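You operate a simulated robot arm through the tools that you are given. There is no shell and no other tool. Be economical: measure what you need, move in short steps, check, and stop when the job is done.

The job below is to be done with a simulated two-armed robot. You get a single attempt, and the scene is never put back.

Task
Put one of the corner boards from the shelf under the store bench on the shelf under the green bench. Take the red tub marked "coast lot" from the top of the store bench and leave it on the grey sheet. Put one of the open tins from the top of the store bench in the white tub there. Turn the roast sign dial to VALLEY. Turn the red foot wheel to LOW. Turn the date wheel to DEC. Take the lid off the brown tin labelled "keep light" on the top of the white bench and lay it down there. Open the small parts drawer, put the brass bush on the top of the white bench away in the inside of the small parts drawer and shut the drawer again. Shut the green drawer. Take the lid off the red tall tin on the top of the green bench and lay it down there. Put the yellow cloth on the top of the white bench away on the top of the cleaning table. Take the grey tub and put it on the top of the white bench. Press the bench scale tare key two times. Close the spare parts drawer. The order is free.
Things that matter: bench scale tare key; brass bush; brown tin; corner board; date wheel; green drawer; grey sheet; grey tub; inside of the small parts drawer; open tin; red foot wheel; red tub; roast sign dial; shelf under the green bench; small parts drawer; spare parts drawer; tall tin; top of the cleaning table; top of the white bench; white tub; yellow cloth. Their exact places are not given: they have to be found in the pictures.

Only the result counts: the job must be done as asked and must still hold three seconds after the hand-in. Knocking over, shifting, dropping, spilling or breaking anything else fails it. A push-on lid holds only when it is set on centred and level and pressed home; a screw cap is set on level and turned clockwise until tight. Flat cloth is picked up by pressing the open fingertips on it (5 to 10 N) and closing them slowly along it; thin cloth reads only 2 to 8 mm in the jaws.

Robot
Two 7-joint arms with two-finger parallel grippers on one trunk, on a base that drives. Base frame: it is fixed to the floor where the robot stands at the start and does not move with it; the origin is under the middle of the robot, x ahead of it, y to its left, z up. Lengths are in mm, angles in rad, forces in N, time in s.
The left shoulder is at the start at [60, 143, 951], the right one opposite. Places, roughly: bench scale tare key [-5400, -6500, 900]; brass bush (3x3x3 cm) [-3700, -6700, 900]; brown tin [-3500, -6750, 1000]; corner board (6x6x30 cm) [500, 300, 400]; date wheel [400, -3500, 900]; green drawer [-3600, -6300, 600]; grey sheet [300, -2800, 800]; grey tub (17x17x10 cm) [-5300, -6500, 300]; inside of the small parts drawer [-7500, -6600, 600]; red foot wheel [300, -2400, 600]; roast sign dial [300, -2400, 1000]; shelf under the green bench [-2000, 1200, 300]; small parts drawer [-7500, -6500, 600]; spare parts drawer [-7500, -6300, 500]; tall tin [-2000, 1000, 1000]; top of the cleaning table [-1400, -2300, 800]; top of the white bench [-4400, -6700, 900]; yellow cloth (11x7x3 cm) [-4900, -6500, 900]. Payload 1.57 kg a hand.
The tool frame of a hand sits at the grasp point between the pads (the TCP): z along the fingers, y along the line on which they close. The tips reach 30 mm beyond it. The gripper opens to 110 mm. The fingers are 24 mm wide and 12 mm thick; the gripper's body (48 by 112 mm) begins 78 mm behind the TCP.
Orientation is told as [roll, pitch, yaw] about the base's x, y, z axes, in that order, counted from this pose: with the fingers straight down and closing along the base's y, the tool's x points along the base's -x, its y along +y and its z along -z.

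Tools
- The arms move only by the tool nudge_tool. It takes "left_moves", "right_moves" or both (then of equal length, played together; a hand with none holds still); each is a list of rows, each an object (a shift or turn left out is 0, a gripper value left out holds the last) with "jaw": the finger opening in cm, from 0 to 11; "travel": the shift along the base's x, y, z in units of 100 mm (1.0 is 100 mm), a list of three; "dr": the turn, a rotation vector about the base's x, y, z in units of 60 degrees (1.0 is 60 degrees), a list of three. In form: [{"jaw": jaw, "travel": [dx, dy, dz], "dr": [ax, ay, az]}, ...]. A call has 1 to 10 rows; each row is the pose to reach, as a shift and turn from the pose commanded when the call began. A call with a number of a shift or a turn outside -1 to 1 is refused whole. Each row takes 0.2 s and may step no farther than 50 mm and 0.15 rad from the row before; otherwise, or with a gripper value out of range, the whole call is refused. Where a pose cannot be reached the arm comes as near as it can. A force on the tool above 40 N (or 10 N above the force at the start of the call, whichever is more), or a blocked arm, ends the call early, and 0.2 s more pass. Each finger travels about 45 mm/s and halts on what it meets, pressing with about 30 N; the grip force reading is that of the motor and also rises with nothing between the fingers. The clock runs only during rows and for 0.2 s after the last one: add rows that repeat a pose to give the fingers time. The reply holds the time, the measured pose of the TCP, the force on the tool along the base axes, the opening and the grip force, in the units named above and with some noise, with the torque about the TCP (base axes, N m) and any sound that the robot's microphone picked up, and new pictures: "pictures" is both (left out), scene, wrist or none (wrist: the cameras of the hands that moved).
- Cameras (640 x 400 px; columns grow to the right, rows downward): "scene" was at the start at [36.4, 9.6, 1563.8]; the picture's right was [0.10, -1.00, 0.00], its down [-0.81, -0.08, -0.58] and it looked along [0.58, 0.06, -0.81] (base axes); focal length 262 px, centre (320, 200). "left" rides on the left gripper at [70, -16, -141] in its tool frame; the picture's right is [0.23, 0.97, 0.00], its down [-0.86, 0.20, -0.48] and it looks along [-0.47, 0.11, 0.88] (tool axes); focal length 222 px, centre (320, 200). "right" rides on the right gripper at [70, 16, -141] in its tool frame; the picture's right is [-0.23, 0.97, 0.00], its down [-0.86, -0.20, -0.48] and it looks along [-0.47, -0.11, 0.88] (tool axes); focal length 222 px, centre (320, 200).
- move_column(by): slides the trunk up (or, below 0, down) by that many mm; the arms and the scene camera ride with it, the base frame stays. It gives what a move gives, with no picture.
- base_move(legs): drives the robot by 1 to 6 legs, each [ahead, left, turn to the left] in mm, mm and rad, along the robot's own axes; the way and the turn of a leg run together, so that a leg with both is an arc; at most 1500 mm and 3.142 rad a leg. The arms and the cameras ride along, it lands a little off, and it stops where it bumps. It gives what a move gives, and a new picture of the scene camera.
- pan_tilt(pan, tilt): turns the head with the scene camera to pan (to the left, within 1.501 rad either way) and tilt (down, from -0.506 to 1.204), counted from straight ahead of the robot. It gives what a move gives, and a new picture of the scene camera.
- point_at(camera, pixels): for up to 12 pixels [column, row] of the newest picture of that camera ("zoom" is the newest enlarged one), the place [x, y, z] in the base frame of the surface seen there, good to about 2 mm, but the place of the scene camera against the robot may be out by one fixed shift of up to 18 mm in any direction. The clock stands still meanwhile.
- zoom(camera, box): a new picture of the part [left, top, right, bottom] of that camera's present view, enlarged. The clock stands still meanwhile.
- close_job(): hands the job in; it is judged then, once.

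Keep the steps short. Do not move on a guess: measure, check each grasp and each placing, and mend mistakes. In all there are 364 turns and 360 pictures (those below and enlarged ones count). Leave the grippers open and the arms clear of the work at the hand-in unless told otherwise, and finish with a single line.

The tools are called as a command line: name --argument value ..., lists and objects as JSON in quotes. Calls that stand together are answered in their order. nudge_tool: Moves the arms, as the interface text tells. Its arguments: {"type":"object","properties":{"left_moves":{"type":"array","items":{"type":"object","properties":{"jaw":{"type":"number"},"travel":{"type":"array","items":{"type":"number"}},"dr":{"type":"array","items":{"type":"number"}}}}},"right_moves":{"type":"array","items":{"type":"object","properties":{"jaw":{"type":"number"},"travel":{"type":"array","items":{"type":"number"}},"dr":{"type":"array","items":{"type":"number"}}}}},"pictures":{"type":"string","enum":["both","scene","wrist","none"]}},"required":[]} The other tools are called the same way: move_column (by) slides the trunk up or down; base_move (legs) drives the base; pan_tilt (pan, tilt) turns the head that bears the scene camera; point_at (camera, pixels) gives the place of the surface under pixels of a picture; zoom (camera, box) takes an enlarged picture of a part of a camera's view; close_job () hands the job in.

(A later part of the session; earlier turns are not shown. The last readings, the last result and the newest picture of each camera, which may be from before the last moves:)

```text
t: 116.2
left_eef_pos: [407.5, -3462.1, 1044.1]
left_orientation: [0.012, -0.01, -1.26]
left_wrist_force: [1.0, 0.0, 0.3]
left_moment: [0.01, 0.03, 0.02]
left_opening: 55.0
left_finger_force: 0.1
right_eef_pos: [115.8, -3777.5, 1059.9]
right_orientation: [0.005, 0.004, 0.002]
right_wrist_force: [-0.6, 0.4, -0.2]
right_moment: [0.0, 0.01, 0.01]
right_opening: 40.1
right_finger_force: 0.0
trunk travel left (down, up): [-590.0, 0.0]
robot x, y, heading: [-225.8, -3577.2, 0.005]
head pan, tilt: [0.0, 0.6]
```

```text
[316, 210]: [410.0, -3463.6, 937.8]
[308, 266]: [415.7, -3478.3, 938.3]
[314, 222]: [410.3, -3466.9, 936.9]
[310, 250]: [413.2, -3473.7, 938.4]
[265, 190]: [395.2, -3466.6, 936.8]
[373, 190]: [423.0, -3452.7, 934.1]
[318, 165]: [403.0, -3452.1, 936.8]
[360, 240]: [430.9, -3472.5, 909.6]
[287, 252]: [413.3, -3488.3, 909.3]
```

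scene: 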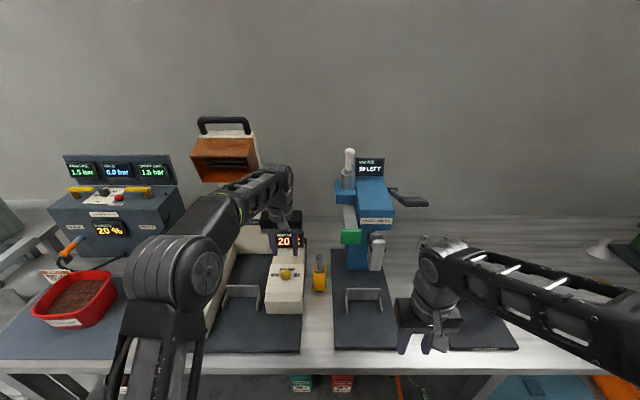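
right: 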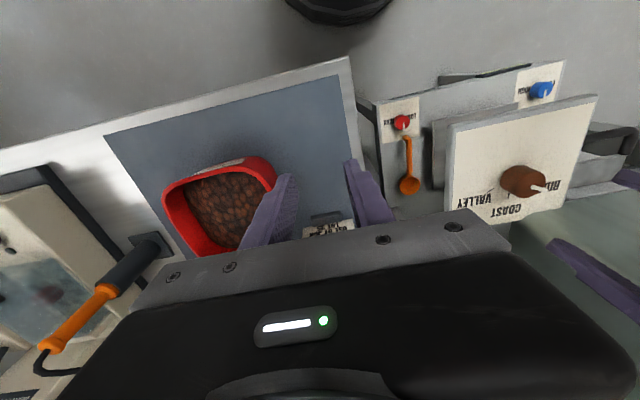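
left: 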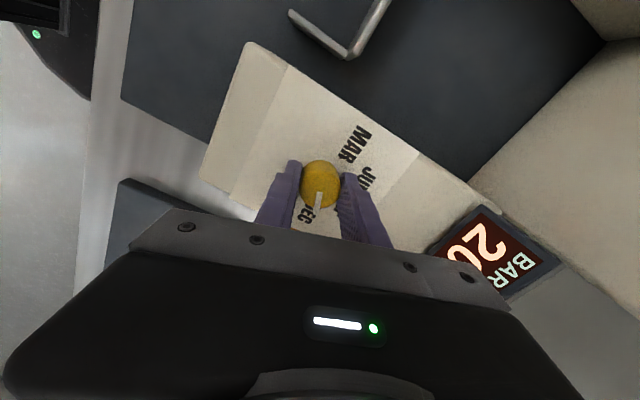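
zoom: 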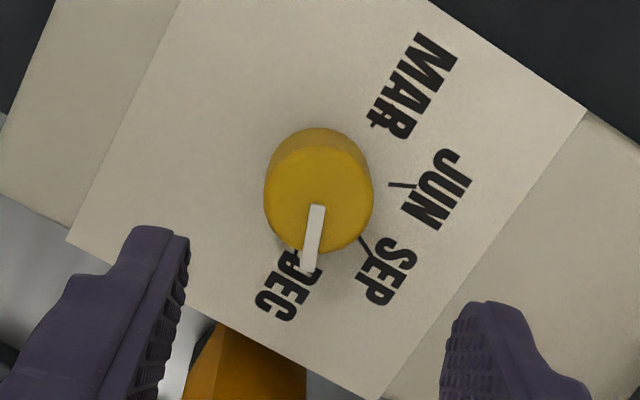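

Pointer ≈ −70°, on the DEC tick within a few degrees. Back off, unwind the left wrist, and look toward the far room.

base_move --legs '[[-350, 0, 0]]'

nudge_tool --left_moves '[{"travel": [-0.1, 0.1, 0], "dr": [0, 0, 0.12]}, {"travel": [-0.2, 0.2, 0], "dr": [0, 0, 0.24]}, {"travel": [-0.3, 0.3, 0], "dr": [0, 0, 0.36]}, {"travel": [-0.4, 0.3, 0], "dr": [0, 0, 0.48]}, {"travel": [-0.6, 0.3, 0], "dr": [0, 0, 0.6]}, {"travel": [-0.7, 0.3, 0], "dr": [0, 0, 0.72]}, {"travel": [-0.8, 0.3, 0], "dr": [0, 0, 0.84]}, {"travel": [-0.9, 0.3, 0], "dr": [0, 0, 0.96]}]' --pictures "none"

nudge_tool --left_moves '[{"dr": [0, 0, 0.12]}, {"dr": [0, 0, 0.245]}, {"dr": [0, 0, 0.245]}]' --pictures "none"

base_move --legs '[[0, 0, -2.2]]'

pan_tilt --pan 0.0 --tilt 0.25

```text
t: 118.5
left_eef_pos: [53.1, -3467.1, 1044.4]
left_orientation: [0.012, -0.01, -1.27]
left_wrist_force: [0.2, 0.6, 0.3]
left_moment: [0.0, 0.01, 0.04]
left_opening: 54.9
left_finger_force: 0.0
right_eef_pos: [-241.8, -3778.0, 1060.5]
right_orientation: [0.007, 0.004, -0.01]
right_wrist_force: [0.1, 0.0, 0.2]
right_moment: [0.04, -0.04, -0.03]
right_opening: 40.1
right_finger_force: 0.1
trunk travel left (down, up): [-590.0, 0.0]
robot x, y, heading: [-583.1, -3578.7, -0.006]
head pan, tilt: [0.0, 0.6]
```

scene: 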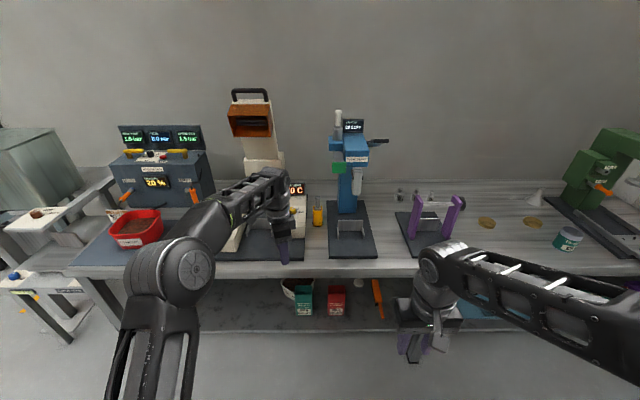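

```text
t: 120.3
left_eef_pos: [-35.9, -3437.0, 1043.5]
left_orientation: [0.011, -0.01, -0.261]
left_wrist_force: [-0.2, -0.8, -0.9]
left_moment: [-0.01, -0.02, 0.02]
left_opening: 55.0
left_finger_force: 0.1
right_eef_pos: [-242.1, -3780.5, 1061.1]
right_orientation: [0.005, 0.003, -0.009]
right_wrist_force: [0.2, -1.3, 0.4]
right_moment: [-0.01, -0.02, 0.04]
right_opening: 39.9
right_finger_force: 0.1
trunk travel left (down, up): [-590.0, 0.0]
robot x, y, heading: [-585.3, -3581.1, -0.014]
head pan, tilt: [0.0, 0.6]
```

```text
t: 121.1
left_eef_pos: [-37.0, -3437.2, 1044.0]
left_orientation: [0.013, -0.01, -0.006]
left_wrist_force: [-0.2, 0.0, -0.5]
left_moment: [-0.03, 0.0, -0.01]
left_opening: 55.0
left_finger_force: 0.0
right_eef_pos: [-241.5, -3777.7, 1059.8]
right_orientation: [0.007, 0.003, -0.008]
right_wrist_force: [-0.6, 0.5, 0.6]
right_moment: [0.0, -0.02, 0.0]
right_opening: 40.1
right_finger_force: 0.0
trunk travel left (down, up): [-590.0, 0.0]
robot x, y, heading: [-581.8, -3577.4, -0.011]
head pan, tilt: [0.0, 0.6]
```

```text
t: 126.8
left_eef_pos: [-800.2, -4098.4, 1043.1]
left_orientation: [0.014, -0.011, -2.222]
left_wrist_force: [0.0, -0.6, 0.5]
left_moment: [0.0, -0.03, -0.01]
left_opening: 55.0
left_finger_force: 0.0
right_eef_pos: [-949.4, -3729.4, 1060.4]
right_orientation: [0.005, 0.004, -2.223]
right_wrist_force: [0.3, 0.1, -0.4]
right_moment: [-0.02, -0.01, 0.04]
right_opening: 40.3
right_finger_force: 0.0
trunk travel left (down, up): [-590.0, 0.0]
robot x, y, heading: [-580.9, -3577.9, -2.222]
head pan, tilt: [0.0, 0.6]
```

scene: 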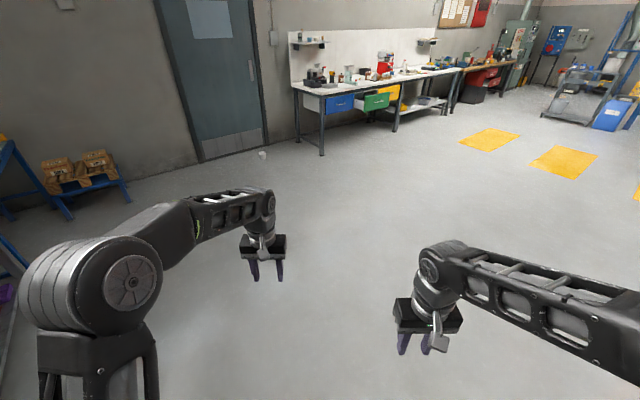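

```text
t: 127.6
left_eef_pos: [-798.7, -4097.9, 1043.5]
left_orientation: [0.012, -0.01, -2.221]
left_wrist_force: [-0.3, 0.6, -0.5]
left_moment: [0.01, -0.02, 0.03]
left_opening: 55.3
left_finger_force: 0.1
right_eef_pos: [-950.8, -3730.4, 1059.2]
right_orientation: [0.003, 0.003, -2.224]
right_wrist_force: [0.5, -0.3, -0.1]
right_moment: [-0.01, 0.03, -0.05]
right_opening: 39.9
right_finger_force: 0.0
trunk travel left (down, up): [-590.0, 0.0]
robot x, y, heading: [-584.8, -3577.3, -2.221]
head pan, tilt: [0.0, 0.25]
```

scene: 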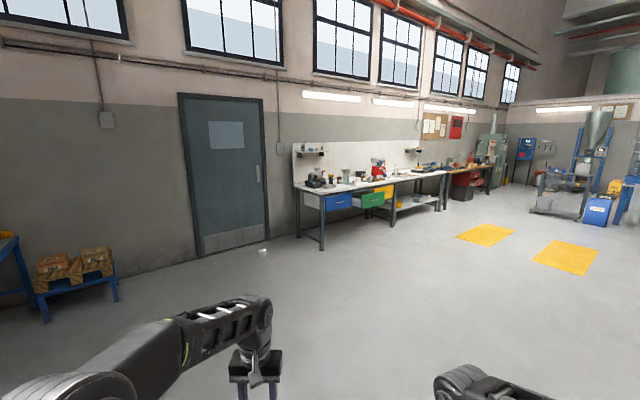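

White bench ahead with blue/green/yellow drawers. Measuring it.

zoom --camera "scene" --box '[280, 130, 520, 260]'

point_at --camera "scene" --pixels '[[322, 248], [340, 203], [374, 200], [388, 190], [392, 222], [440, 208], [320, 190], [264, 252], [465, 198], [490, 190]]'

```text
2.67 times, centred on (400, 195) of scene
```

zoom: 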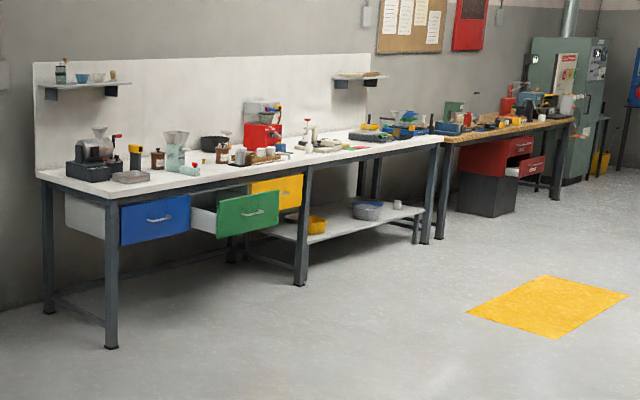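

```text
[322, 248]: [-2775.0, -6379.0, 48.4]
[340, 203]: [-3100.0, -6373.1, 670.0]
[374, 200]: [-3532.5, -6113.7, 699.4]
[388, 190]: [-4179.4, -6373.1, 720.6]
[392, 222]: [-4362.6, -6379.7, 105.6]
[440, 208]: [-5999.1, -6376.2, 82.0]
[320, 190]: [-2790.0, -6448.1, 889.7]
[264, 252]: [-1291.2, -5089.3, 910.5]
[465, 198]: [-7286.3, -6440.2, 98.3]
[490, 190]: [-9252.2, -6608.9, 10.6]
```

Bench front y≈−6373, green drawer front at y≈−6114 x≈−3532. Drive there: turn right 0.345, three legs, then turn to face −y.

base_move --legs '[[0, 0, -0.345], [1170, 0, 0], [1170, 0, 0], [1100, 0, 0], [0, 0, 0.995]]'

pan_tilt --pan 0.0 --tilt 0.6

```text
t: 147.8
left_eef_pos: [-3244.9, -6058.1, 1043.1]
left_orientation: [0.012, -0.011, -1.548]
left_wrist_force: [0.9, -0.8, 0.0]
left_moment: [0.0, -0.03, 0.0]
left_opening: 54.9
left_finger_force: 0.0
right_eef_pos: [-3593.6, -5864.7, 1061.2]
right_orientation: [0.006, 0.004, -1.549]
right_wrist_force: [-0.8, 0.0, -0.6]
right_moment: [0.02, -0.03, 0.03]
right_opening: 39.9
right_finger_force: 0.1
trunk travel left (down, up): [-590.0, 0.0]
robot x, y, heading: [-3401.8, -5516.0, -1.552]
head pan, tilt: [0.0, 0.25]
```

scene: 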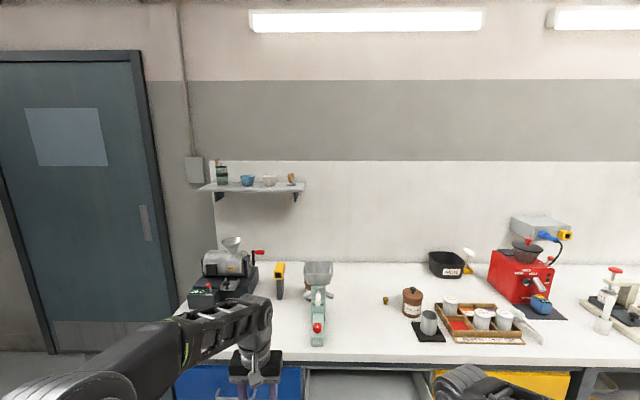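

```text
t: 148.7
left_eef_pos: [-3246.5, -6057.9, 1042.0]
left_orientation: [0.012, -0.012, -1.549]
left_wrist_force: [-0.2, 0.9, 1.1]
left_moment: [0.0, 0.01, -0.03]
left_opening: 55.3
left_finger_force: 0.0
right_eef_pos: [-3595.3, -5864.2, 1060.1]
right_orientation: [0.005, 0.004, -1.548]
right_wrist_force: [-0.1, -0.2, -0.3]
right_moment: [0.01, -0.01, -0.02]
right_opening: 39.7
right_finger_force: 0.0
trunk travel left (down, up): [-590.0, 0.0]
robot x, y, heading: [-3403.3, -5514.4, -1.546]
head pan, tilt: [0.0, 0.6]
```

scene: 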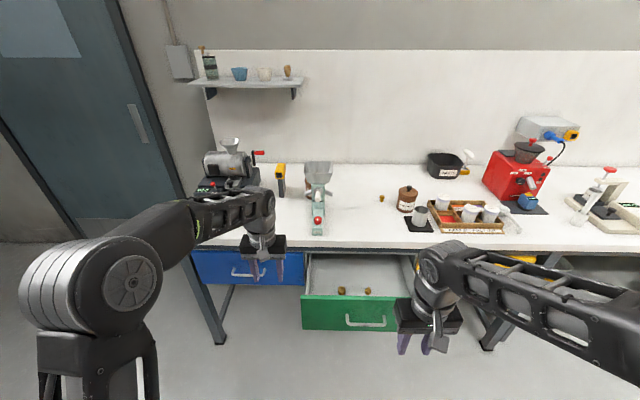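

zoom --camera "scene" --box '[300, 140, 540, 340]'

point_at --camera "scene" --pixels '[[350, 315], [308, 310], [395, 318], [350, 298], [381, 198], [407, 190], [408, 208], [350, 270], [340, 235], [312, 256], [480, 240]]'

```text
2.00 times, centred on (420, 240) of scene
```

zoom: 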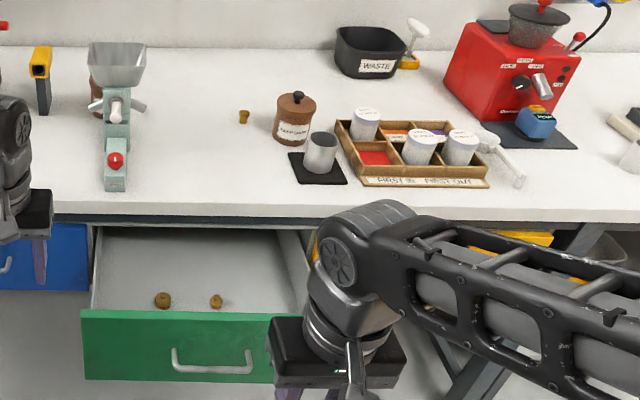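

```text
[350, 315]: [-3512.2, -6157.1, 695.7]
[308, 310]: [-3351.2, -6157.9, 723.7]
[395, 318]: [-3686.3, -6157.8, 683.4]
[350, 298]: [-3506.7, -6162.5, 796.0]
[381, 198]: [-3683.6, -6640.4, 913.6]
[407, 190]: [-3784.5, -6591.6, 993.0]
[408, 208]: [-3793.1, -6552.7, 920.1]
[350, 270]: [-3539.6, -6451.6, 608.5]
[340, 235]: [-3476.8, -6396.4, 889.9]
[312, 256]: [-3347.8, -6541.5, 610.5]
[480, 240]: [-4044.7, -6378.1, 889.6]
```

zoom --camera "scene" --box '[300, 145, 440, 245]'

```text
4.00 times, centred on (370, 195) of scene
```

zoom: 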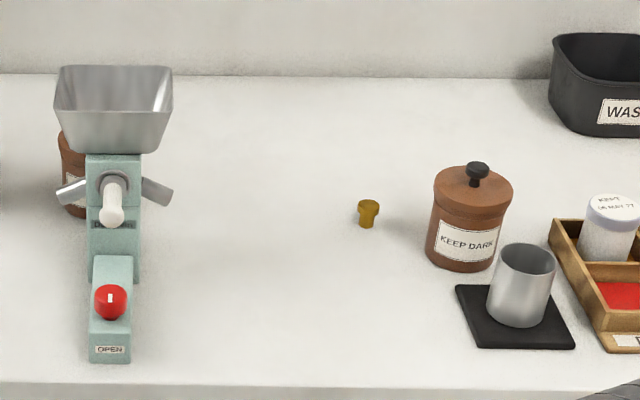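

KEEP DARK is a decoy; the KEEP LIGHT tin stands behind the mill. First close the green drawer: lower trunk 300, tilt right fingers forward 30°, closed.

move_column --by -310

nudge_tool --right_moves '[{"jaw": 1, "travel": [0.2, 0, 0], "dr": [-0.125, 0, 0]}, {"jaw": 0, "travel": [0.4, 0, 0], "dr": [-0.25, 0, 0]}, {"travel": [0.6, 0, 0], "dr": [-0.375, 0, 0]}, {"travel": [0.7, 0, 0], "dr": [-0.5, 0, 0]}, {"travel": [0.7, 0, 0], "dr": [-0.5, 0, 0]}]' --left_moves '[{"travel": [0, 0.3, 0]}, {"travel": [0, 0.6, 0]}, {"travel": [0, 0.9, 0]}, {"travel": [0, 1.0, 0]}, {"travel": [0, 1.0, 0]}]' --pictures "scene"

```text
t: 151.8
left_eef_pos: [-3247.1, -6057.9, 733.6]
left_orientation: [0.013, -0.009, -1.547]
left_wrist_force: [-0.4, 0.1, 0.5]
left_moment: [-0.03, 0.0, 0.02]
left_opening: 55.0
left_finger_force: 0.0
right_eef_pos: [-3595.4, -5863.4, 750.2]
right_orientation: [0.006, 0.003, -1.548]
right_wrist_force: [-0.4, -0.1, 0.0]
right_moment: [-0.02, -0.03, 0.0]
right_opening: 40.1
right_finger_force: 0.1
trunk travel left (down, up): [-280.0, 310.0]
robot x, y, heading: [-3408.5, -5517.8, -1.548]
head pan, tilt: [0.0, 0.6]
```

```text
t: 152.9
left_eef_pos: [-3247.1, -5958.3, 734.6]
left_orientation: [0.012, -0.009, -1.548]
left_wrist_force: [0.1, 0.6, -0.2]
left_moment: [0.0, 0.02, -0.01]
left_opening: 55.0
left_finger_force: 0.0
right_eef_pos: [-3512.0, -5887.5, 770.3]
right_orientation: [-0.009, -0.517, -1.544]
right_wrist_force: [-0.4, -0.3, 0.0]
right_moment: [0.0, -0.01, 0.01]
right_opening: 0.0
right_finger_force: 21.0
right hand out of reach, approached as far as the arm can: row 3, 4, 5
trunk travel left (down, up): [-280.0, 310.0]
robot x, y, heading: [-3401.6, -5515.1, -1.549]
head pan, tilt: [0.0, 0.6]
```

scene: 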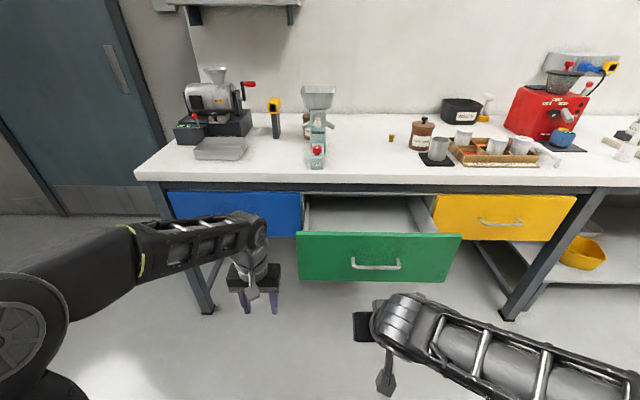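

Fingertips at drawer height (tip z≈744), x centred. Drive ahead 240 toward the drawer.

base_move --legs '[[240, 0, 0]]'

```text
t: 154.8
left_eef_pos: [-3242.3, -6206.7, 734.8]
left_orientation: [0.011, -0.01, -1.551]
left_wrist_force: [-1.0, 0.4, 0.0]
left_moment: [0.0, 0.04, 0.03]
left_opening: 54.8
left_finger_force: 0.1
right_eef_pos: [-3508.6, -6134.3, 769.3]
right_orientation: [-0.007, -0.516, -1.548]
right_wrist_force: [-0.5, 0.5, 0.4]
right_moment: [-0.02, -0.02, -0.01]
right_opening: 0.3
right_finger_force: 21.3
trunk travel left (down, up): [-280.0, 310.0]
robot x, y, heading: [-3395.6, -5762.2, -1.553]
head pan, tilt: [0.0, 0.6]
```

scene: 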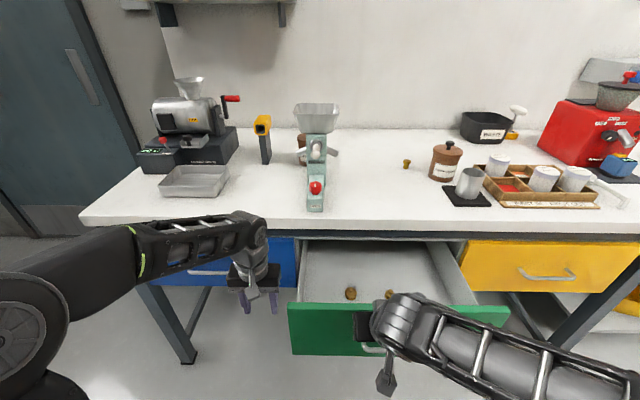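

Fingertips nearly at the drawer front. Push 100 mm forward.

nudge_tool --right_moves '[{"travel": [0, -0.2, 0]}, {"travel": [0, -0.4, 0]}, {"travel": [0, -0.6, 0]}, {"travel": [0, -0.8, 0]}, {"travel": [0, -1.0, 0]}]' --pictures "none"

nudge_tool --right_moves '[{"travel": [0, -0.2, 0]}, {"travel": [0, -0.4, 0]}, {"travel": [0, -0.6, 0]}, {"travel": [0, -0.8, 0]}, {"travel": [0, -1.0, 0]}]' --pictures "scene"

```text
t: 156.0
left_eef_pos: [-3242.9, -6206.5, 734.1]
left_orientation: [0.013, -0.011, -1.553]
left_wrist_force: [0.0, 0.1, -0.6]
left_moment: [0.01, -0.03, 0.03]
left_opening: 55.0
left_finger_force: 0.0
right_eef_pos: [-3508.0, -6235.6, 769.8]
right_orientation: [-0.009, -0.519, -1.547]
right_wrist_force: [0.5, -0.2, -0.1]
right_moment: [-0.01, 0.0, -0.01]
right_opening: 0.1
right_finger_force: 21.2
trunk travel left (down, up): [-280.0, 310.0]
robot x, y, heading: [-3397.0, -5764.4, -1.554]
head pan, tilt: [0.0, 0.6]
```

```text
t: 157.2
left_eef_pos: [-3243.5, -6207.0, 734.3]
left_orientation: [0.012, -0.01, -1.55]
left_wrist_force: [0.1, 0.3, -0.5]
left_moment: [0.01, 0.0, 0.03]
left_opening: 55.1
left_finger_force: 0.1
right_eef_pos: [-3508.4, -6335.1, 769.3]
right_orientation: [-0.009, -0.516, -1.548]
right_wrist_force: [0.4, -0.3, -0.3]
right_moment: [0.0, 0.0, 0.0]
right_opening: 0.0
right_finger_force: 22.0
trunk travel left (down, up): [-280.0, 310.0]
robot x, y, heading: [-3400.1, -5763.4, -1.548]
head pan, tilt: [0.0, 0.6]
```

scene: 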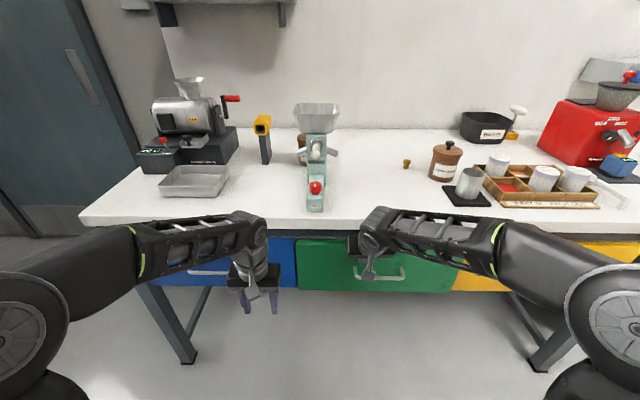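

Nearly flush. Push up to 40 mm more until resistance.

nudge_tool --right_moves '[{"travel": [0, -0.1, 0]}, {"travel": [0, -0.2, 0]}, {"travel": [0, -0.3, 0]}, {"travel": [0, -0.4, 0]}]' --pictures "none"

point_at --camera "scene" --pixels '[[320, 280], [270, 275], [480, 275], [430, 285]]'

```text
t: 157.9
left_eef_pos: [-3243.2, -6205.5, 734.7]
left_orientation: [0.012, -0.011, -1.551]
left_wrist_force: [-0.7, 0.5, 0.4]
left_moment: [-0.05, -0.04, 0.0]
left_opening: 54.8
left_finger_force: 0.0
right_eef_pos: [-3507.8, -6351.2, 768.9]
right_orientation: [-0.014, -0.502, -1.548]
right_wrist_force: [-0.4, 15.4, 5.5]
right_moment: [0.17, 0.09, -0.03]
right_opening: 0.1
right_finger_force: 21.8
trunk travel left (down, up): [-280.0, 310.0]
robot x, y, heading: [-3400.4, -5759.6, -1.551]
head pan, tilt: [0.0, 0.6]
stopped in row 3 (right hand): the force on the tool passed its limit (the readings are from after the stop); the commanded pose is now the measured one
```

```text
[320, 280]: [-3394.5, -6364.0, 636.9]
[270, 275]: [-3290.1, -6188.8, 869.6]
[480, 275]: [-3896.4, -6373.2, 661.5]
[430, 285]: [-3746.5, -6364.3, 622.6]
```

Drawer hit its stop (closed). Retract and untilt the right hand, then measure the KEEP LIGHT tin.

nudge_tool --right_moves '[{"travel": [0, 0.3, 0], "dr": [0.125, 0, 0]}, {"travel": [0, 0.6, 0], "dr": [0.25, 0, 0]}, {"travel": [0, 0.9, 0], "dr": [0.375, 0, 0]}, {"travel": [0, 1.0, 0], "dr": [0.49, 0, 0]}, {"jaw": 4, "travel": [0, 1.0, 0], "dr": [0.49, 0, 0]}]' --pictures "none"

move_column --by 310

zoom --camera "scene" --box '[220, 100, 460, 250]'

```text
t: 159.1
left_eef_pos: [-3243.3, -6206.1, 734.8]
left_orientation: [0.012, -0.012, -1.552]
left_wrist_force: [-0.1, 0.0, 1.1]
left_moment: [-0.01, -0.01, 0.01]
left_opening: 55.2
left_finger_force: 0.1
right_eef_pos: [-3508.1, -6253.4, 768.2]
right_orientation: [-0.003, 0.009, -1.554]
right_wrist_force: [-0.1, -0.3, -0.4]
right_moment: [0.01, -0.03, 0.0]
right_opening: 32.0
right_finger_force: 0.1
trunk travel left (down, up): [-280.0, 310.0]
robot x, y, heading: [-3397.1, -5758.6, -1.552]
head pan, tilt: [0.0, 0.6]
```

```text
t: 162.2
left_eef_pos: [-3244.5, -6205.8, 1044.2]
left_orientation: [0.012, -0.01, -1.552]
left_wrist_force: [-0.6, -0.2, 0.4]
left_moment: [-0.01, 0.02, -0.02]
left_opening: 55.1
left_finger_force: 0.1
right_eef_pos: [-3508.4, -6254.3, 1077.5]
right_orientation: [0.0, 0.007, -1.551]
right_wrist_force: [-0.4, -0.3, -0.1]
right_moment: [0.01, -0.01, -0.02]
right_opening: 40.1
right_finger_force: 0.1
trunk travel left (down, up): [-590.0, 0.0]
robot x, y, heading: [-3401.1, -5762.6, -1.551]
head pan, tilt: [0.0, 0.6]
```

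```text
2.67 times, centred on (340, 175) of scene
```

zoom: 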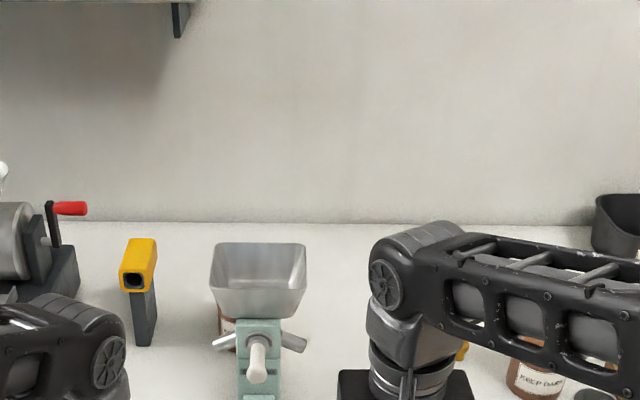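

point_at --camera "zoom" --pixels '[[258, 300], [215, 285], [303, 285], [258, 255], [225, 328], [218, 343], [260, 375], [138, 270], [140, 330], [35, 225]]'

pan_tilt --pan 0.0 --tilt 0.85

```text
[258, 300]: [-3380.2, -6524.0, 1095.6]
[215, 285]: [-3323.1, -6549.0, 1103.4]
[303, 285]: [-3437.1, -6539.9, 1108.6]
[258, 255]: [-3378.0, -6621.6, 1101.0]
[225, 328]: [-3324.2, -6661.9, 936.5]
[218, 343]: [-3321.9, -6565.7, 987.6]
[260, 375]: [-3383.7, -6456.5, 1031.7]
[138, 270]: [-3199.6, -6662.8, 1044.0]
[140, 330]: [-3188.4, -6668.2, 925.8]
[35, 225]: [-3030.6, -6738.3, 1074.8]
```

```text
t: 162.9
left_eef_pos: [-3243.1, -6206.2, 1044.0]
left_orientation: [0.013, -0.01, -1.553]
left_wrist_force: [0.2, -0.3, 0.0]
left_moment: [-0.01, 0.03, 0.01]
left_opening: 55.0
left_finger_force: 0.0
right_eef_pos: [-3508.2, -6254.9, 1077.9]
right_orientation: [-0.004, 0.008, -1.552]
right_wrist_force: [-0.3, 0.0, 0.5]
right_moment: [0.01, -0.02, -0.03]
right_opening: 39.8
right_finger_force: 0.0
trunk travel left (down, up): [-590.0, 0.0]
robot x, y, heading: [-3398.0, -5766.8, -1.549]
head pan, tilt: [0.0, 0.85]
```

scene: 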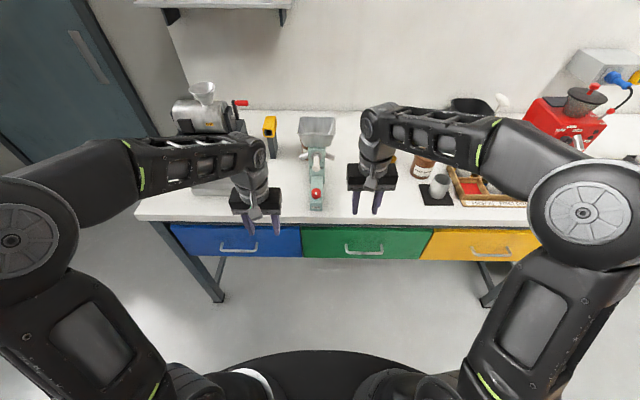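

The tin is hidden behind the mill hopper (top z≈1090, y −6520…−6630). Spread hands and raise the left one, then drive ahead 290 for a wrist-camera look.

nudge_tool --right_moves '[{"travel": [-0.3, 0.1, 0]}, {"travel": [-0.6, 0.2, 0]}, {"travel": [-0.9, 0.4, 0]}]' --left_moves '[{"travel": [0.1, 0, 0.2]}, {"travel": [0.2, 0, 0.4]}, {"travel": [0.3, 0, 0.6]}]' --pictures "none"

base_move --legs '[[290, 0, -0.02]]'

zoom --camera "left" --box '[0, 0, 640, 400]'

```text
t: 163.8
left_eef_pos: [-3213.5, -6204.5, 1104.9]
left_orientation: [0.012, -0.011, -1.552]
left_wrist_force: [0.3, 0.5, 0.4]
left_moment: [-0.05, 0.01, 0.0]
left_opening: 55.1
left_finger_force: 0.1
right_eef_pos: [-3595.4, -6213.2, 1078.1]
right_orientation: [0.0, 0.006, -1.552]
right_wrist_force: [-0.3, 0.0, 0.7]
right_moment: [-0.01, -0.02, -0.01]
right_opening: 40.1
right_finger_force: 0.0
trunk travel left (down, up): [-590.0, 0.0]
robot x, y, heading: [-3397.4, -5764.1, -1.551]
head pan, tilt: [0.0, 0.85]
```

```text
t: 165.7
left_eef_pos: [-3219.2, -6496.7, 1103.5]
left_orientation: [0.013, -0.008, -1.572]
left_wrist_force: [0.3, -0.9, -0.4]
left_moment: [-0.01, -0.01, 0.01]
left_opening: 54.8
left_finger_force: 0.0
right_eef_pos: [-3602.5, -6497.6, 1076.0]
right_orientation: [-0.002, 0.012, -1.572]
right_wrist_force: [0.1, -0.1, 0.0]
right_moment: [0.02, -0.01, -0.01]
right_opening: 40.0
right_finger_force: 0.0
trunk travel left (down, up): [-590.0, 0.0]
robot x, y, heading: [-3399.0, -6047.8, -1.571]
head pan, tilt: [0.0, 0.85]
```

scene: 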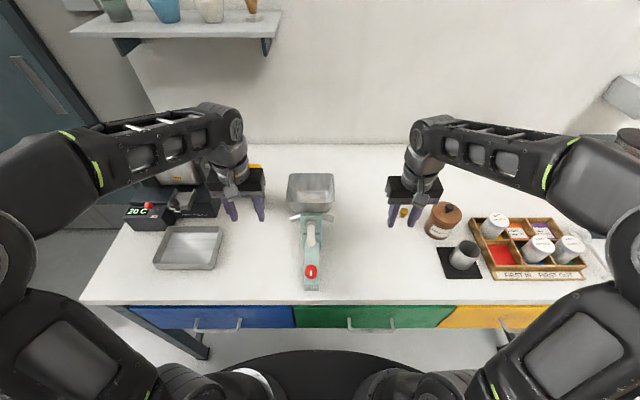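

```text
1.00 times, centred on (320, 200) of left
```

zoom: 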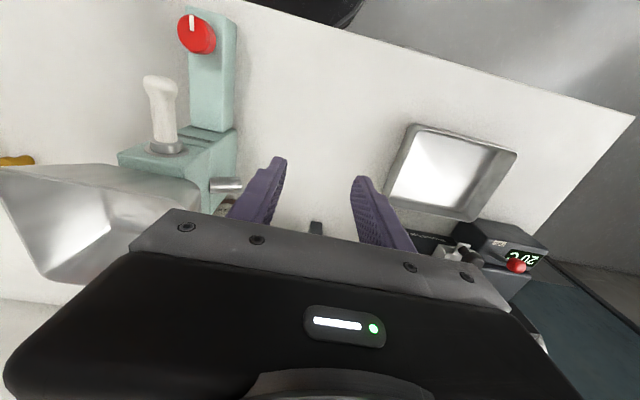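

The tin isn't visible from here. Back off and go left 350 to view past the hopper.

base_move --legs '[[-290, 0, 0], [0, 450, 0]]'

pan_tilt --pan -0.45 --tilt 0.6

```text
t: 170.0
left_eef_pos: [-2767.1, -6213.4, 1104.1]
left_orientation: [0.013, -0.011, -1.578]
left_wrist_force: [0.7, 0.3, -0.7]
left_moment: [0.01, 0.03, -0.03]
left_opening: 54.9
left_finger_force: 0.0
right_eef_pos: [-3150.6, -6214.4, 1076.8]
right_orientation: [-0.001, 0.008, -1.58]
right_wrist_force: [0.0, -0.5, -0.2]
right_moment: [-0.03, 0.01, -0.04]
right_opening: 40.2
right_finger_force: 0.1
trunk travel left (down, up): [-590.0, 0.0]
robot x, y, heading: [-2948.1, -5771.6, -1.579]
head pan, tilt: [0.0, 0.85]
```

scene: 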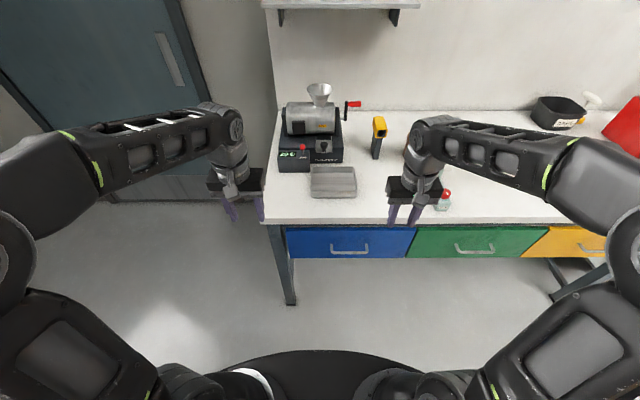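

```text
t: 170.9
left_eef_pos: [-2767.1, -6214.1, 1103.2]
left_orientation: [0.01, -0.012, -1.578]
left_wrist_force: [-1.0, 0.3, -0.4]
left_moment: [-0.01, 0.03, 0.0]
left_opening: 54.9
left_finger_force: 0.1
right_eef_pos: [-3152.6, -6212.4, 1076.6]
right_orientation: [-0.002, 0.008, -1.578]
right_wrist_force: [-0.2, 0.1, 0.3]
right_moment: [-0.03, -0.03, 0.0]
right_opening: 39.8
right_finger_force: 0.1
trunk travel left (down, up): [-590.0, 0.0]
robot x, y, heading: [-2941.0, -5761.8, -1.576]
head pan, tilt: [-0.45, 0.6]
```

scene: 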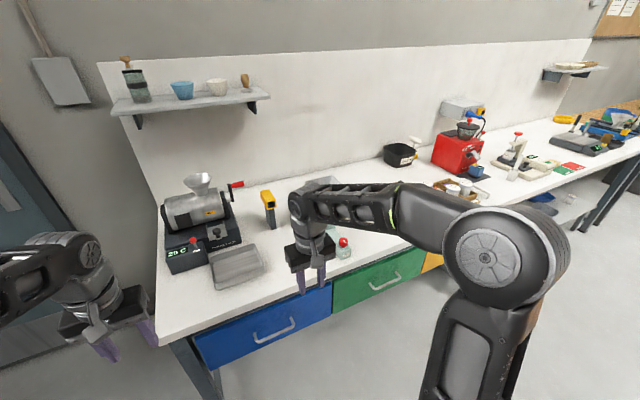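

The right arm hides the mill. Plan: raise both hands (tips above the hopper), then reposition so the right hand can hover over the tin.

nudge_tool --right_moves '[{"travel": [0.3, 0, 0.2]}, {"travel": [0.6, 0, 0.45]}, {"travel": [0.9, 0, 0.68]}, {"travel": [0.9, 0, 0.68]}]' --left_moves '[{"travel": [0, 0.2, 0.2]}, {"travel": [0, 0.5, 0.4]}, {"travel": [0, 0.8, 0.6]}, {"travel": [0, 0.8, 0.6]}]' --pictures "none"

base_move --legs '[[0, -255, 0], [320, 0, 0.005]]'

zoom --camera "right" --box '[0, 0, 640, 400]'

```text
t: 171.9
left_eef_pos: [-2769.1, -6136.7, 1163.4]
left_orientation: [0.012, -0.011, -1.577]
left_wrist_force: [-1.1, 0.8, -0.3]
left_moment: [0.01, -0.04, 0.01]
left_opening: 55.0
left_finger_force: 0.1
right_eef_pos: [-3062.0, -6215.1, 1143.5]
right_orientation: [-0.001, 0.011, -1.577]
right_wrist_force: [-0.3, -0.2, -0.4]
right_moment: [0.03, -0.02, -0.01]
right_opening: 40.1
right_finger_force: 0.1
trunk travel left (down, up): [-590.0, 0.0]
robot x, y, heading: [-2944.3, -5769.2, -1.577]
head pan, tilt: [-0.45, 0.6]
```

```text
t: 175.5
left_eef_pos: [-3021.6, -6456.4, 1161.8]
left_orientation: [0.012, -0.009, -1.575]
left_wrist_force: [0.5, 0.1, -0.7]
left_moment: [0.01, -0.04, 0.03]
left_opening: 54.9
left_finger_force: 0.0
right_eef_pos: [-3315.3, -6536.0, 1142.9]
right_orientation: [-0.002, 0.01, -1.574]
right_wrist_force: [-0.4, 0.3, 0.8]
right_moment: [0.04, 0.03, 0.0]
right_opening: 40.0
right_finger_force: 0.1
trunk travel left (down, up): [-590.0, 0.0]
robot x, y, heading: [-3198.9, -6082.4, -1.576]
head pan, tilt: [-0.45, 0.6]
```

scene: 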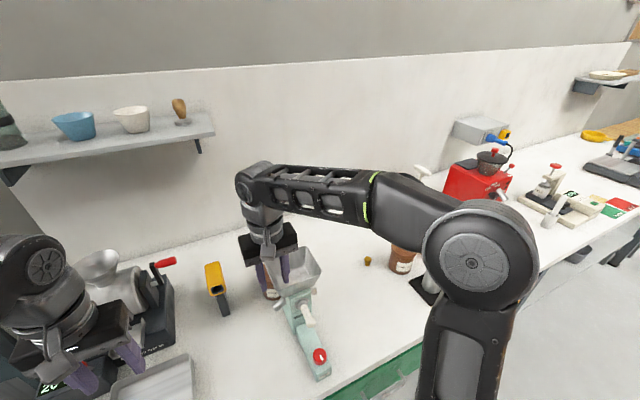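

```text
1.00 times, centred on (320, 200) of right
```

zoom: 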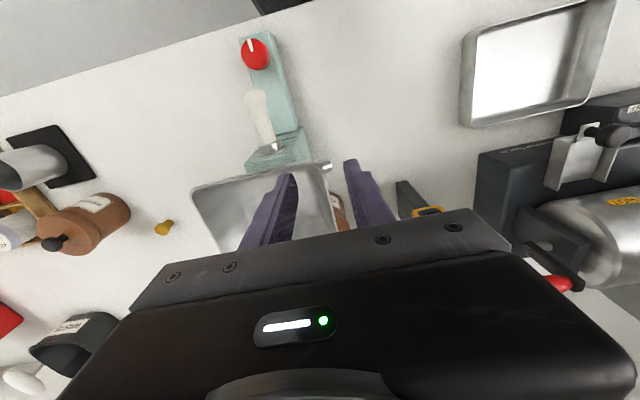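

Tin visible at px (340,215) beyond the hopper. Move the right hand forward 100 mm.

nudge_tool --right_moves '[{"travel": [0, -0.4, 0]}, {"travel": [0, -0.8, 0]}, {"travel": [-0.1, -1.0, 0]}, {"travel": [-0.1, -1.0, 0]}]' --pictures "wrist"

```text
t: 176.5
left_eef_pos: [-3022.8, -6454.7, 1162.5]
left_orientation: [0.012, -0.014, -1.574]
left_wrist_force: [0.2, -0.2, -0.2]
left_moment: [0.02, -0.03, 0.0]
left_opening: 54.9
left_finger_force: 0.2
right_eef_pos: [-3325.6, -6635.0, 1144.3]
right_orientation: [0.0, 0.006, -1.572]
right_wrist_force: [-0.8, 0.3, 0.0]
right_moment: [-0.02, -0.03, -0.04]
right_opening: 40.0
right_finger_force: 0.1
trunk travel left (down, up): [-590.0, 0.0]
robot x, y, heading: [-3197.8, -6089.1, -1.575]
head pan, tilt: [-0.45, 0.6]
```

right: 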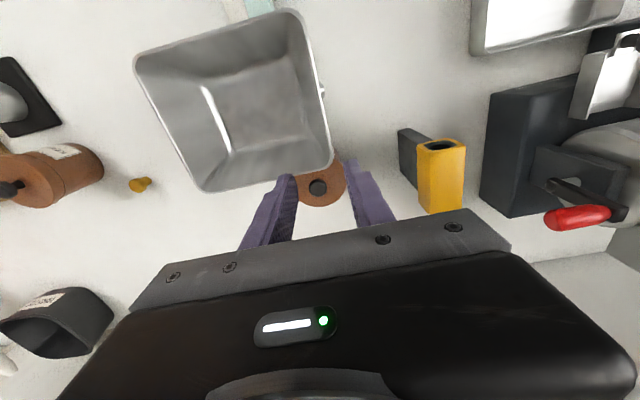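

Lid knob visible at (318,187). Measure it.

point_at --camera "right" --pixels '[[318, 187], [310, 187], [327, 187], [318, 195], [335, 180], [320, 203], [330, 165], [210, 190], [300, 20], [140, 184]]'

zoom --camera "right" --box '[260, 140, 380, 215]'

```text
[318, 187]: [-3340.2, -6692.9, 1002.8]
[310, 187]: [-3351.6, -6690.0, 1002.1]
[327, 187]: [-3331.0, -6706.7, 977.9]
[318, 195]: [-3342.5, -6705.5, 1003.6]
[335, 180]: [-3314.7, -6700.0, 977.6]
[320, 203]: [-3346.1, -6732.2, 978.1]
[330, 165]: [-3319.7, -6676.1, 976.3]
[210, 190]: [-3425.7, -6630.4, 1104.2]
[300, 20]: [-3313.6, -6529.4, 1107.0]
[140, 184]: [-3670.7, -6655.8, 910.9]
```

```text
5.33 times, centred on (320, 178) of right
```

zoom: 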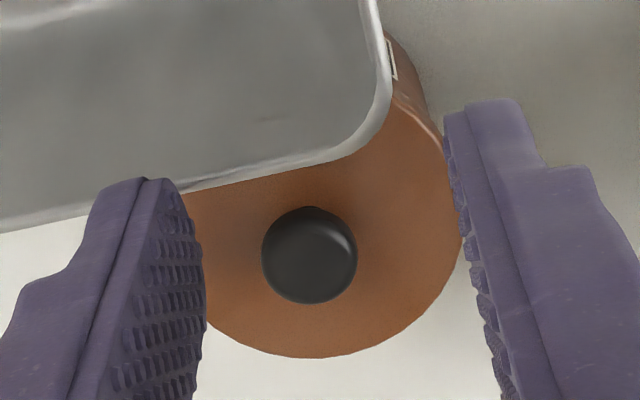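

Knob centre (−3341,−6694), Ø≈20, top 1003; lid at 978. Move forward beyond the hopper's back edge, then descend 100.

nudge_tool --right_moves '[{"travel": [-0.05, -0.3, 0]}, {"travel": [-0.1, -0.59, 0]}, {"travel": [-0.15, -0.59, 0]}, {"travel": [-0.15, -0.59, -0.3]}, {"travel": [-0.15, -0.59, -0.65]}, {"travel": [-0.15, -0.59, -1.0]}, {"travel": [-0.15, -0.59, -1.0]}]' --pictures "wrist"

```text
t: 178.1
left_eef_pos: [-3021.3, -6455.1, 1162.8]
left_orientation: [0.013, -0.01, -1.576]
left_wrist_force: [0.1, 0.4, -0.3]
left_moment: [0.02, 0.01, 0.0]
left_opening: 55.1
left_finger_force: 0.1
right_eef_pos: [-3339.8, -6695.4, 1043.1]
right_orientation: [-0.003, 0.011, -1.574]
right_wrist_force: [-0.1, 1.0, 0.1]
right_moment: [-0.01, 0.01, -0.01]
right_opening: 40.0
right_finger_force: 0.1
right hand out of reach, approached as far as the arm can: row 1, 2, 3, 4
trunk travel left (down, up): [-590.0, 0.0]
robot x, y, heading: [-3197.8, -6086.7, -1.575]
head pan, tilt: [-0.45, 0.6]
```

right: 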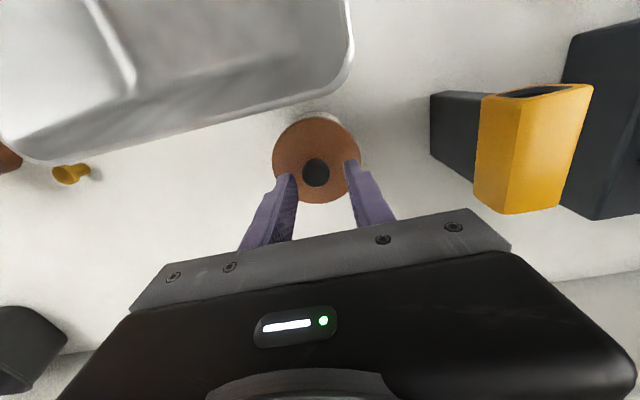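

Over the knob. Lower 33 mm and close.

nudge_tool --right_moves '[{"travel": [-0.03, 0.01, -0.2]}, {"travel": [-0.03, 0.01, -0.33]}, {"jaw": 3, "travel": [-0.03, 0.01, -0.33]}, {"jaw": 1.5, "travel": [-0.03, 0.01, -0.33]}, {"jaw": 1, "travel": [-0.03, 0.01, -0.33]}, {"jaw": 1, "travel": [-0.03, 0.01, -0.33]}]' --pictures "wrist"

```text
t: 179.5
left_eef_pos: [-3022.7, -6455.3, 1162.0]
left_orientation: [0.012, -0.01, -1.575]
left_wrist_force: [0.1, -0.2, 0.2]
left_moment: [0.02, 0.03, 0.0]
left_opening: 55.0
left_finger_force: 0.0
right_eef_pos: [-3340.5, -6692.8, 1011.7]
right_orientation: [-0.002, 0.008, -1.575]
right_wrist_force: [-0.7, -0.3, 0.0]
right_moment: [-0.07, -0.02, -0.05]
right_opening: 23.0
right_finger_force: 30.0
trunk travel left (down, up): [-590.0, 0.0]
robot x, y, heading: [-3193.1, -6086.8, -1.574]
head pan, tilt: [-0.45, 0.6]
```

right: 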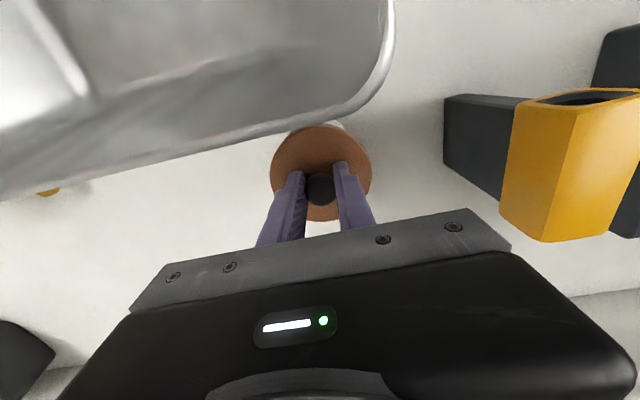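

Gripped on the knob (23 mm). Lift slowly 25 mm and check force.

nudge_tool --right_moves '[{"travel": [0, 0, 0.04]}, {"travel": [0, 0, 0.08]}, {"travel": [0, 0, 0.14]}, {"travel": [0, 0, 0.25]}, {"travel": [0, 0, 0.25]}]' --pictures "wrist"

```text
t: 180.7
left_eef_pos: [-3020.8, -6453.8, 1161.9]
left_orientation: [0.013, -0.01, -1.575]
left_wrist_force: [0.1, -0.2, -0.3]
left_moment: [0.01, 0.01, -0.04]
left_opening: 55.0
left_finger_force: 0.0
right_eef_pos: [-3343.6, -6692.0, 1036.0]
right_orientation: [-0.002, 0.009, -1.575]
right_wrist_force: [-0.6, 0.7, -1.0]
right_moment: [0.02, -0.03, 0.02]
right_opening: 23.1
right_finger_force: 30.0
trunk travel left (down, up): [-590.0, 0.0]
robot x, y, heading: [-3198.3, -6086.9, -1.574]
head pan, tilt: [-0.45, 0.6]
```

right: 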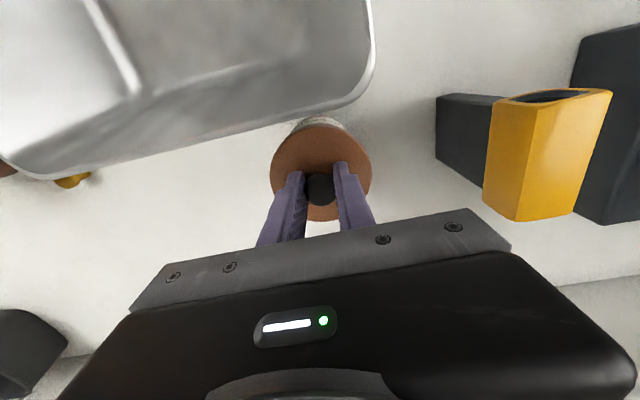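

Lid is free (≈1 N). Raise 30 mm more, then carry it behind the hopper to the right, to the empty area at x≈−3530.

nudge_tool --right_moves '[{"travel": [0, 0, 0.3]}, {"travel": [-0.4, 0, 0.3]}, {"travel": [-0.75, 0, 0.3]}, {"travel": [-1.0, 0, 0.3]}, {"travel": [-1.0, 0, 0.3]}]' --pictures "both"

```text
t: 181.9
left_eef_pos: [-3021.0, -6455.0, 1162.1]
left_orientation: [0.012, -0.009, -1.575]
left_wrist_force: [0.8, -0.7, 0.2]
left_moment: [0.0, -0.01, -0.04]
left_opening: 55.1
left_finger_force: 0.0
right_eef_pos: [-3441.7, -6693.3, 1065.2]
right_orientation: [-0.002, 0.01, -1.573]
right_wrist_force: [0.5, 0.2, 0.2]
right_moment: [-0.01, 0.02, -0.03]
right_opening: 23.1
right_finger_force: 30.4
trunk travel left (down, up): [-590.0, 0.0]
robot x, y, heading: [-3194.5, -6087.7, -1.574]
head pan, tilt: [-0.45, 0.6]
```

scene: 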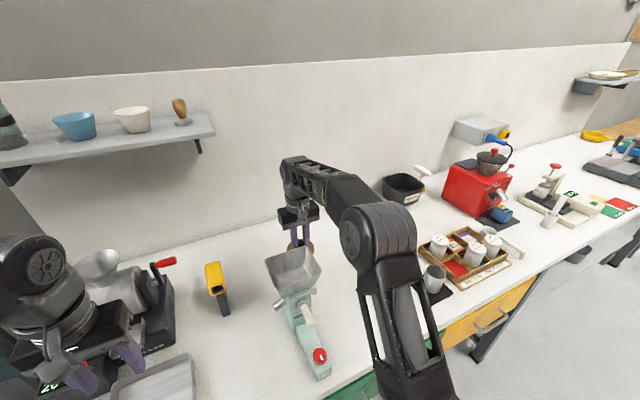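
right: 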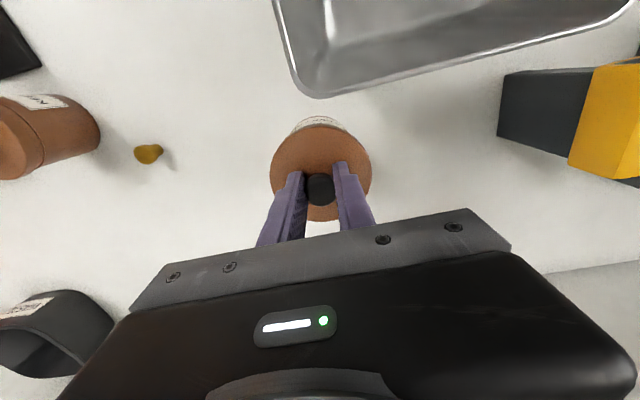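

The whole tin came along (tight lid, light tin). I'll set it in the open area at about (−3560,−6530) and then hold it with the left hand. First move right/back.

nudge_tool --right_moves '[{"travel": [-0.4, 0, 0]}, {"travel": [-0.8, 0.1, 0]}, {"travel": [-1.0, 0.4, 0]}, {"travel": [-1.0, 0.8, 0]}, {"travel": [-1.0, 1.0, 0]}]' --pictures "none"

nudge_tool --right_moves '[{"travel": [-0.1, 0.3, 0]}, {"travel": [-0.18, 0.63, 0]}, {"travel": [-0.18, 0.63, -0.3]}, {"travel": [-0.18, 0.63, -0.46]}, {"travel": [-0.18, 0.63, -0.46]}]' --pictures "both"

```text
t: 183.1
left_eef_pos: [-3021.6, -6455.0, 1162.1]
left_orientation: [0.013, -0.01, -1.574]
left_wrist_force: [0.1, -0.3, 0.9]
left_moment: [0.0, 0.0, 0.0]
left_opening: 55.1
left_finger_force: 0.0
right_eef_pos: [-3543.2, -6592.0, 1065.7]
right_orientation: [-0.002, 0.007, -1.574]
right_wrist_force: [0.5, 0.1, -0.1]
right_moment: [-0.07, 0.01, 0.03]
right_opening: 23.0
right_finger_force: 30.3
trunk travel left (down, up): [-590.0, 0.0]
robot x, y, heading: [-3196.8, -6085.4, -1.576]
head pan, tilt: [-0.45, 0.6]
```

```text
t: 184.3
left_eef_pos: [-3023.0, -6456.7, 1162.5]
left_orientation: [0.011, -0.011, -1.575]
left_wrist_force: [-0.3, -0.4, -0.8]
left_moment: [0.0, -0.01, 0.0]
left_opening: 55.0
left_finger_force: 0.1
right_eef_pos: [-3559.8, -6528.9, 1017.3]
right_orientation: [0.0, 0.008, -1.573]
right_wrist_force: [0.1, -0.7, -0.6]
right_moment: [0.02, -0.01, -0.02]
right_opening: 22.9
right_finger_force: 30.1
trunk travel left (down, up): [-590.0, 0.0]
robot x, y, heading: [-3198.1, -6086.2, -1.57]
head pan, tilt: [-0.45, 0.6]
```

scene: 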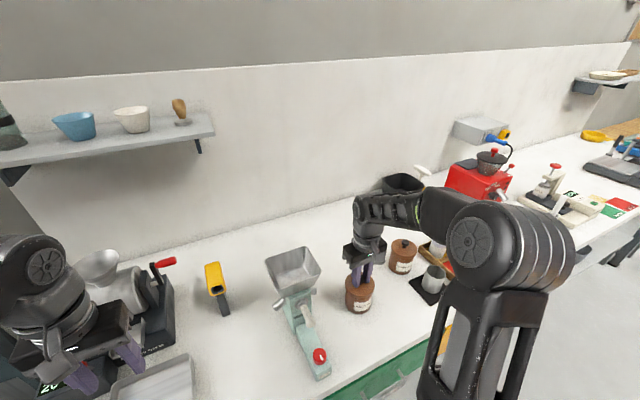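
right: 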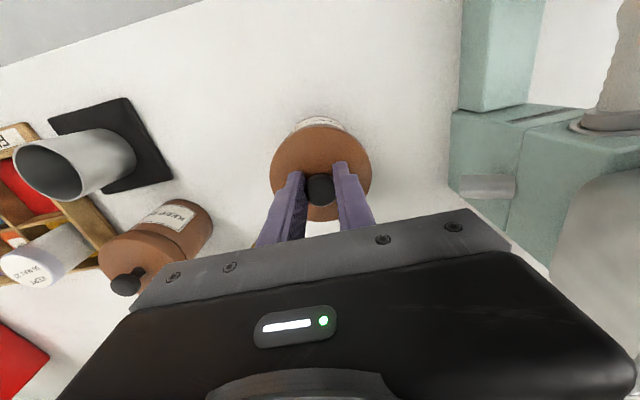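

Lower to contact.

nudge_tool --right_moves '[{"travel": [0, 0, -0.03]}, {"travel": [0, 0, -0.05]}, {"travel": [0, 0, -0.065]}, {"travel": [0, 0, -0.065]}]' --pictures "none"

```text
t: 185.3
left_eef_pos: [-3022.1, -6454.4, 1163.6]
left_orientation: [0.011, -0.01, -1.574]
left_wrist_force: [0.1, -0.7, -0.9]
left_moment: [-0.02, 0.0, 0.0]
left_opening: 55.0
left_finger_force: 0.1
right_eef_pos: [-3560.3, -6529.7, 1012.4]
right_orientation: [-0.002, 0.008, -1.574]
right_wrist_force: [0.0, -0.2, -1.5]
right_moment: [0.02, 0.02, 0.01]
right_opening: 23.8
right_finger_force: 29.5
trunk travel left (down, up): [-590.0, 0.0]
robot x, y, heading: [-3197.9, -6088.1, -1.576]
head pan, tilt: [-0.45, 0.6]
```

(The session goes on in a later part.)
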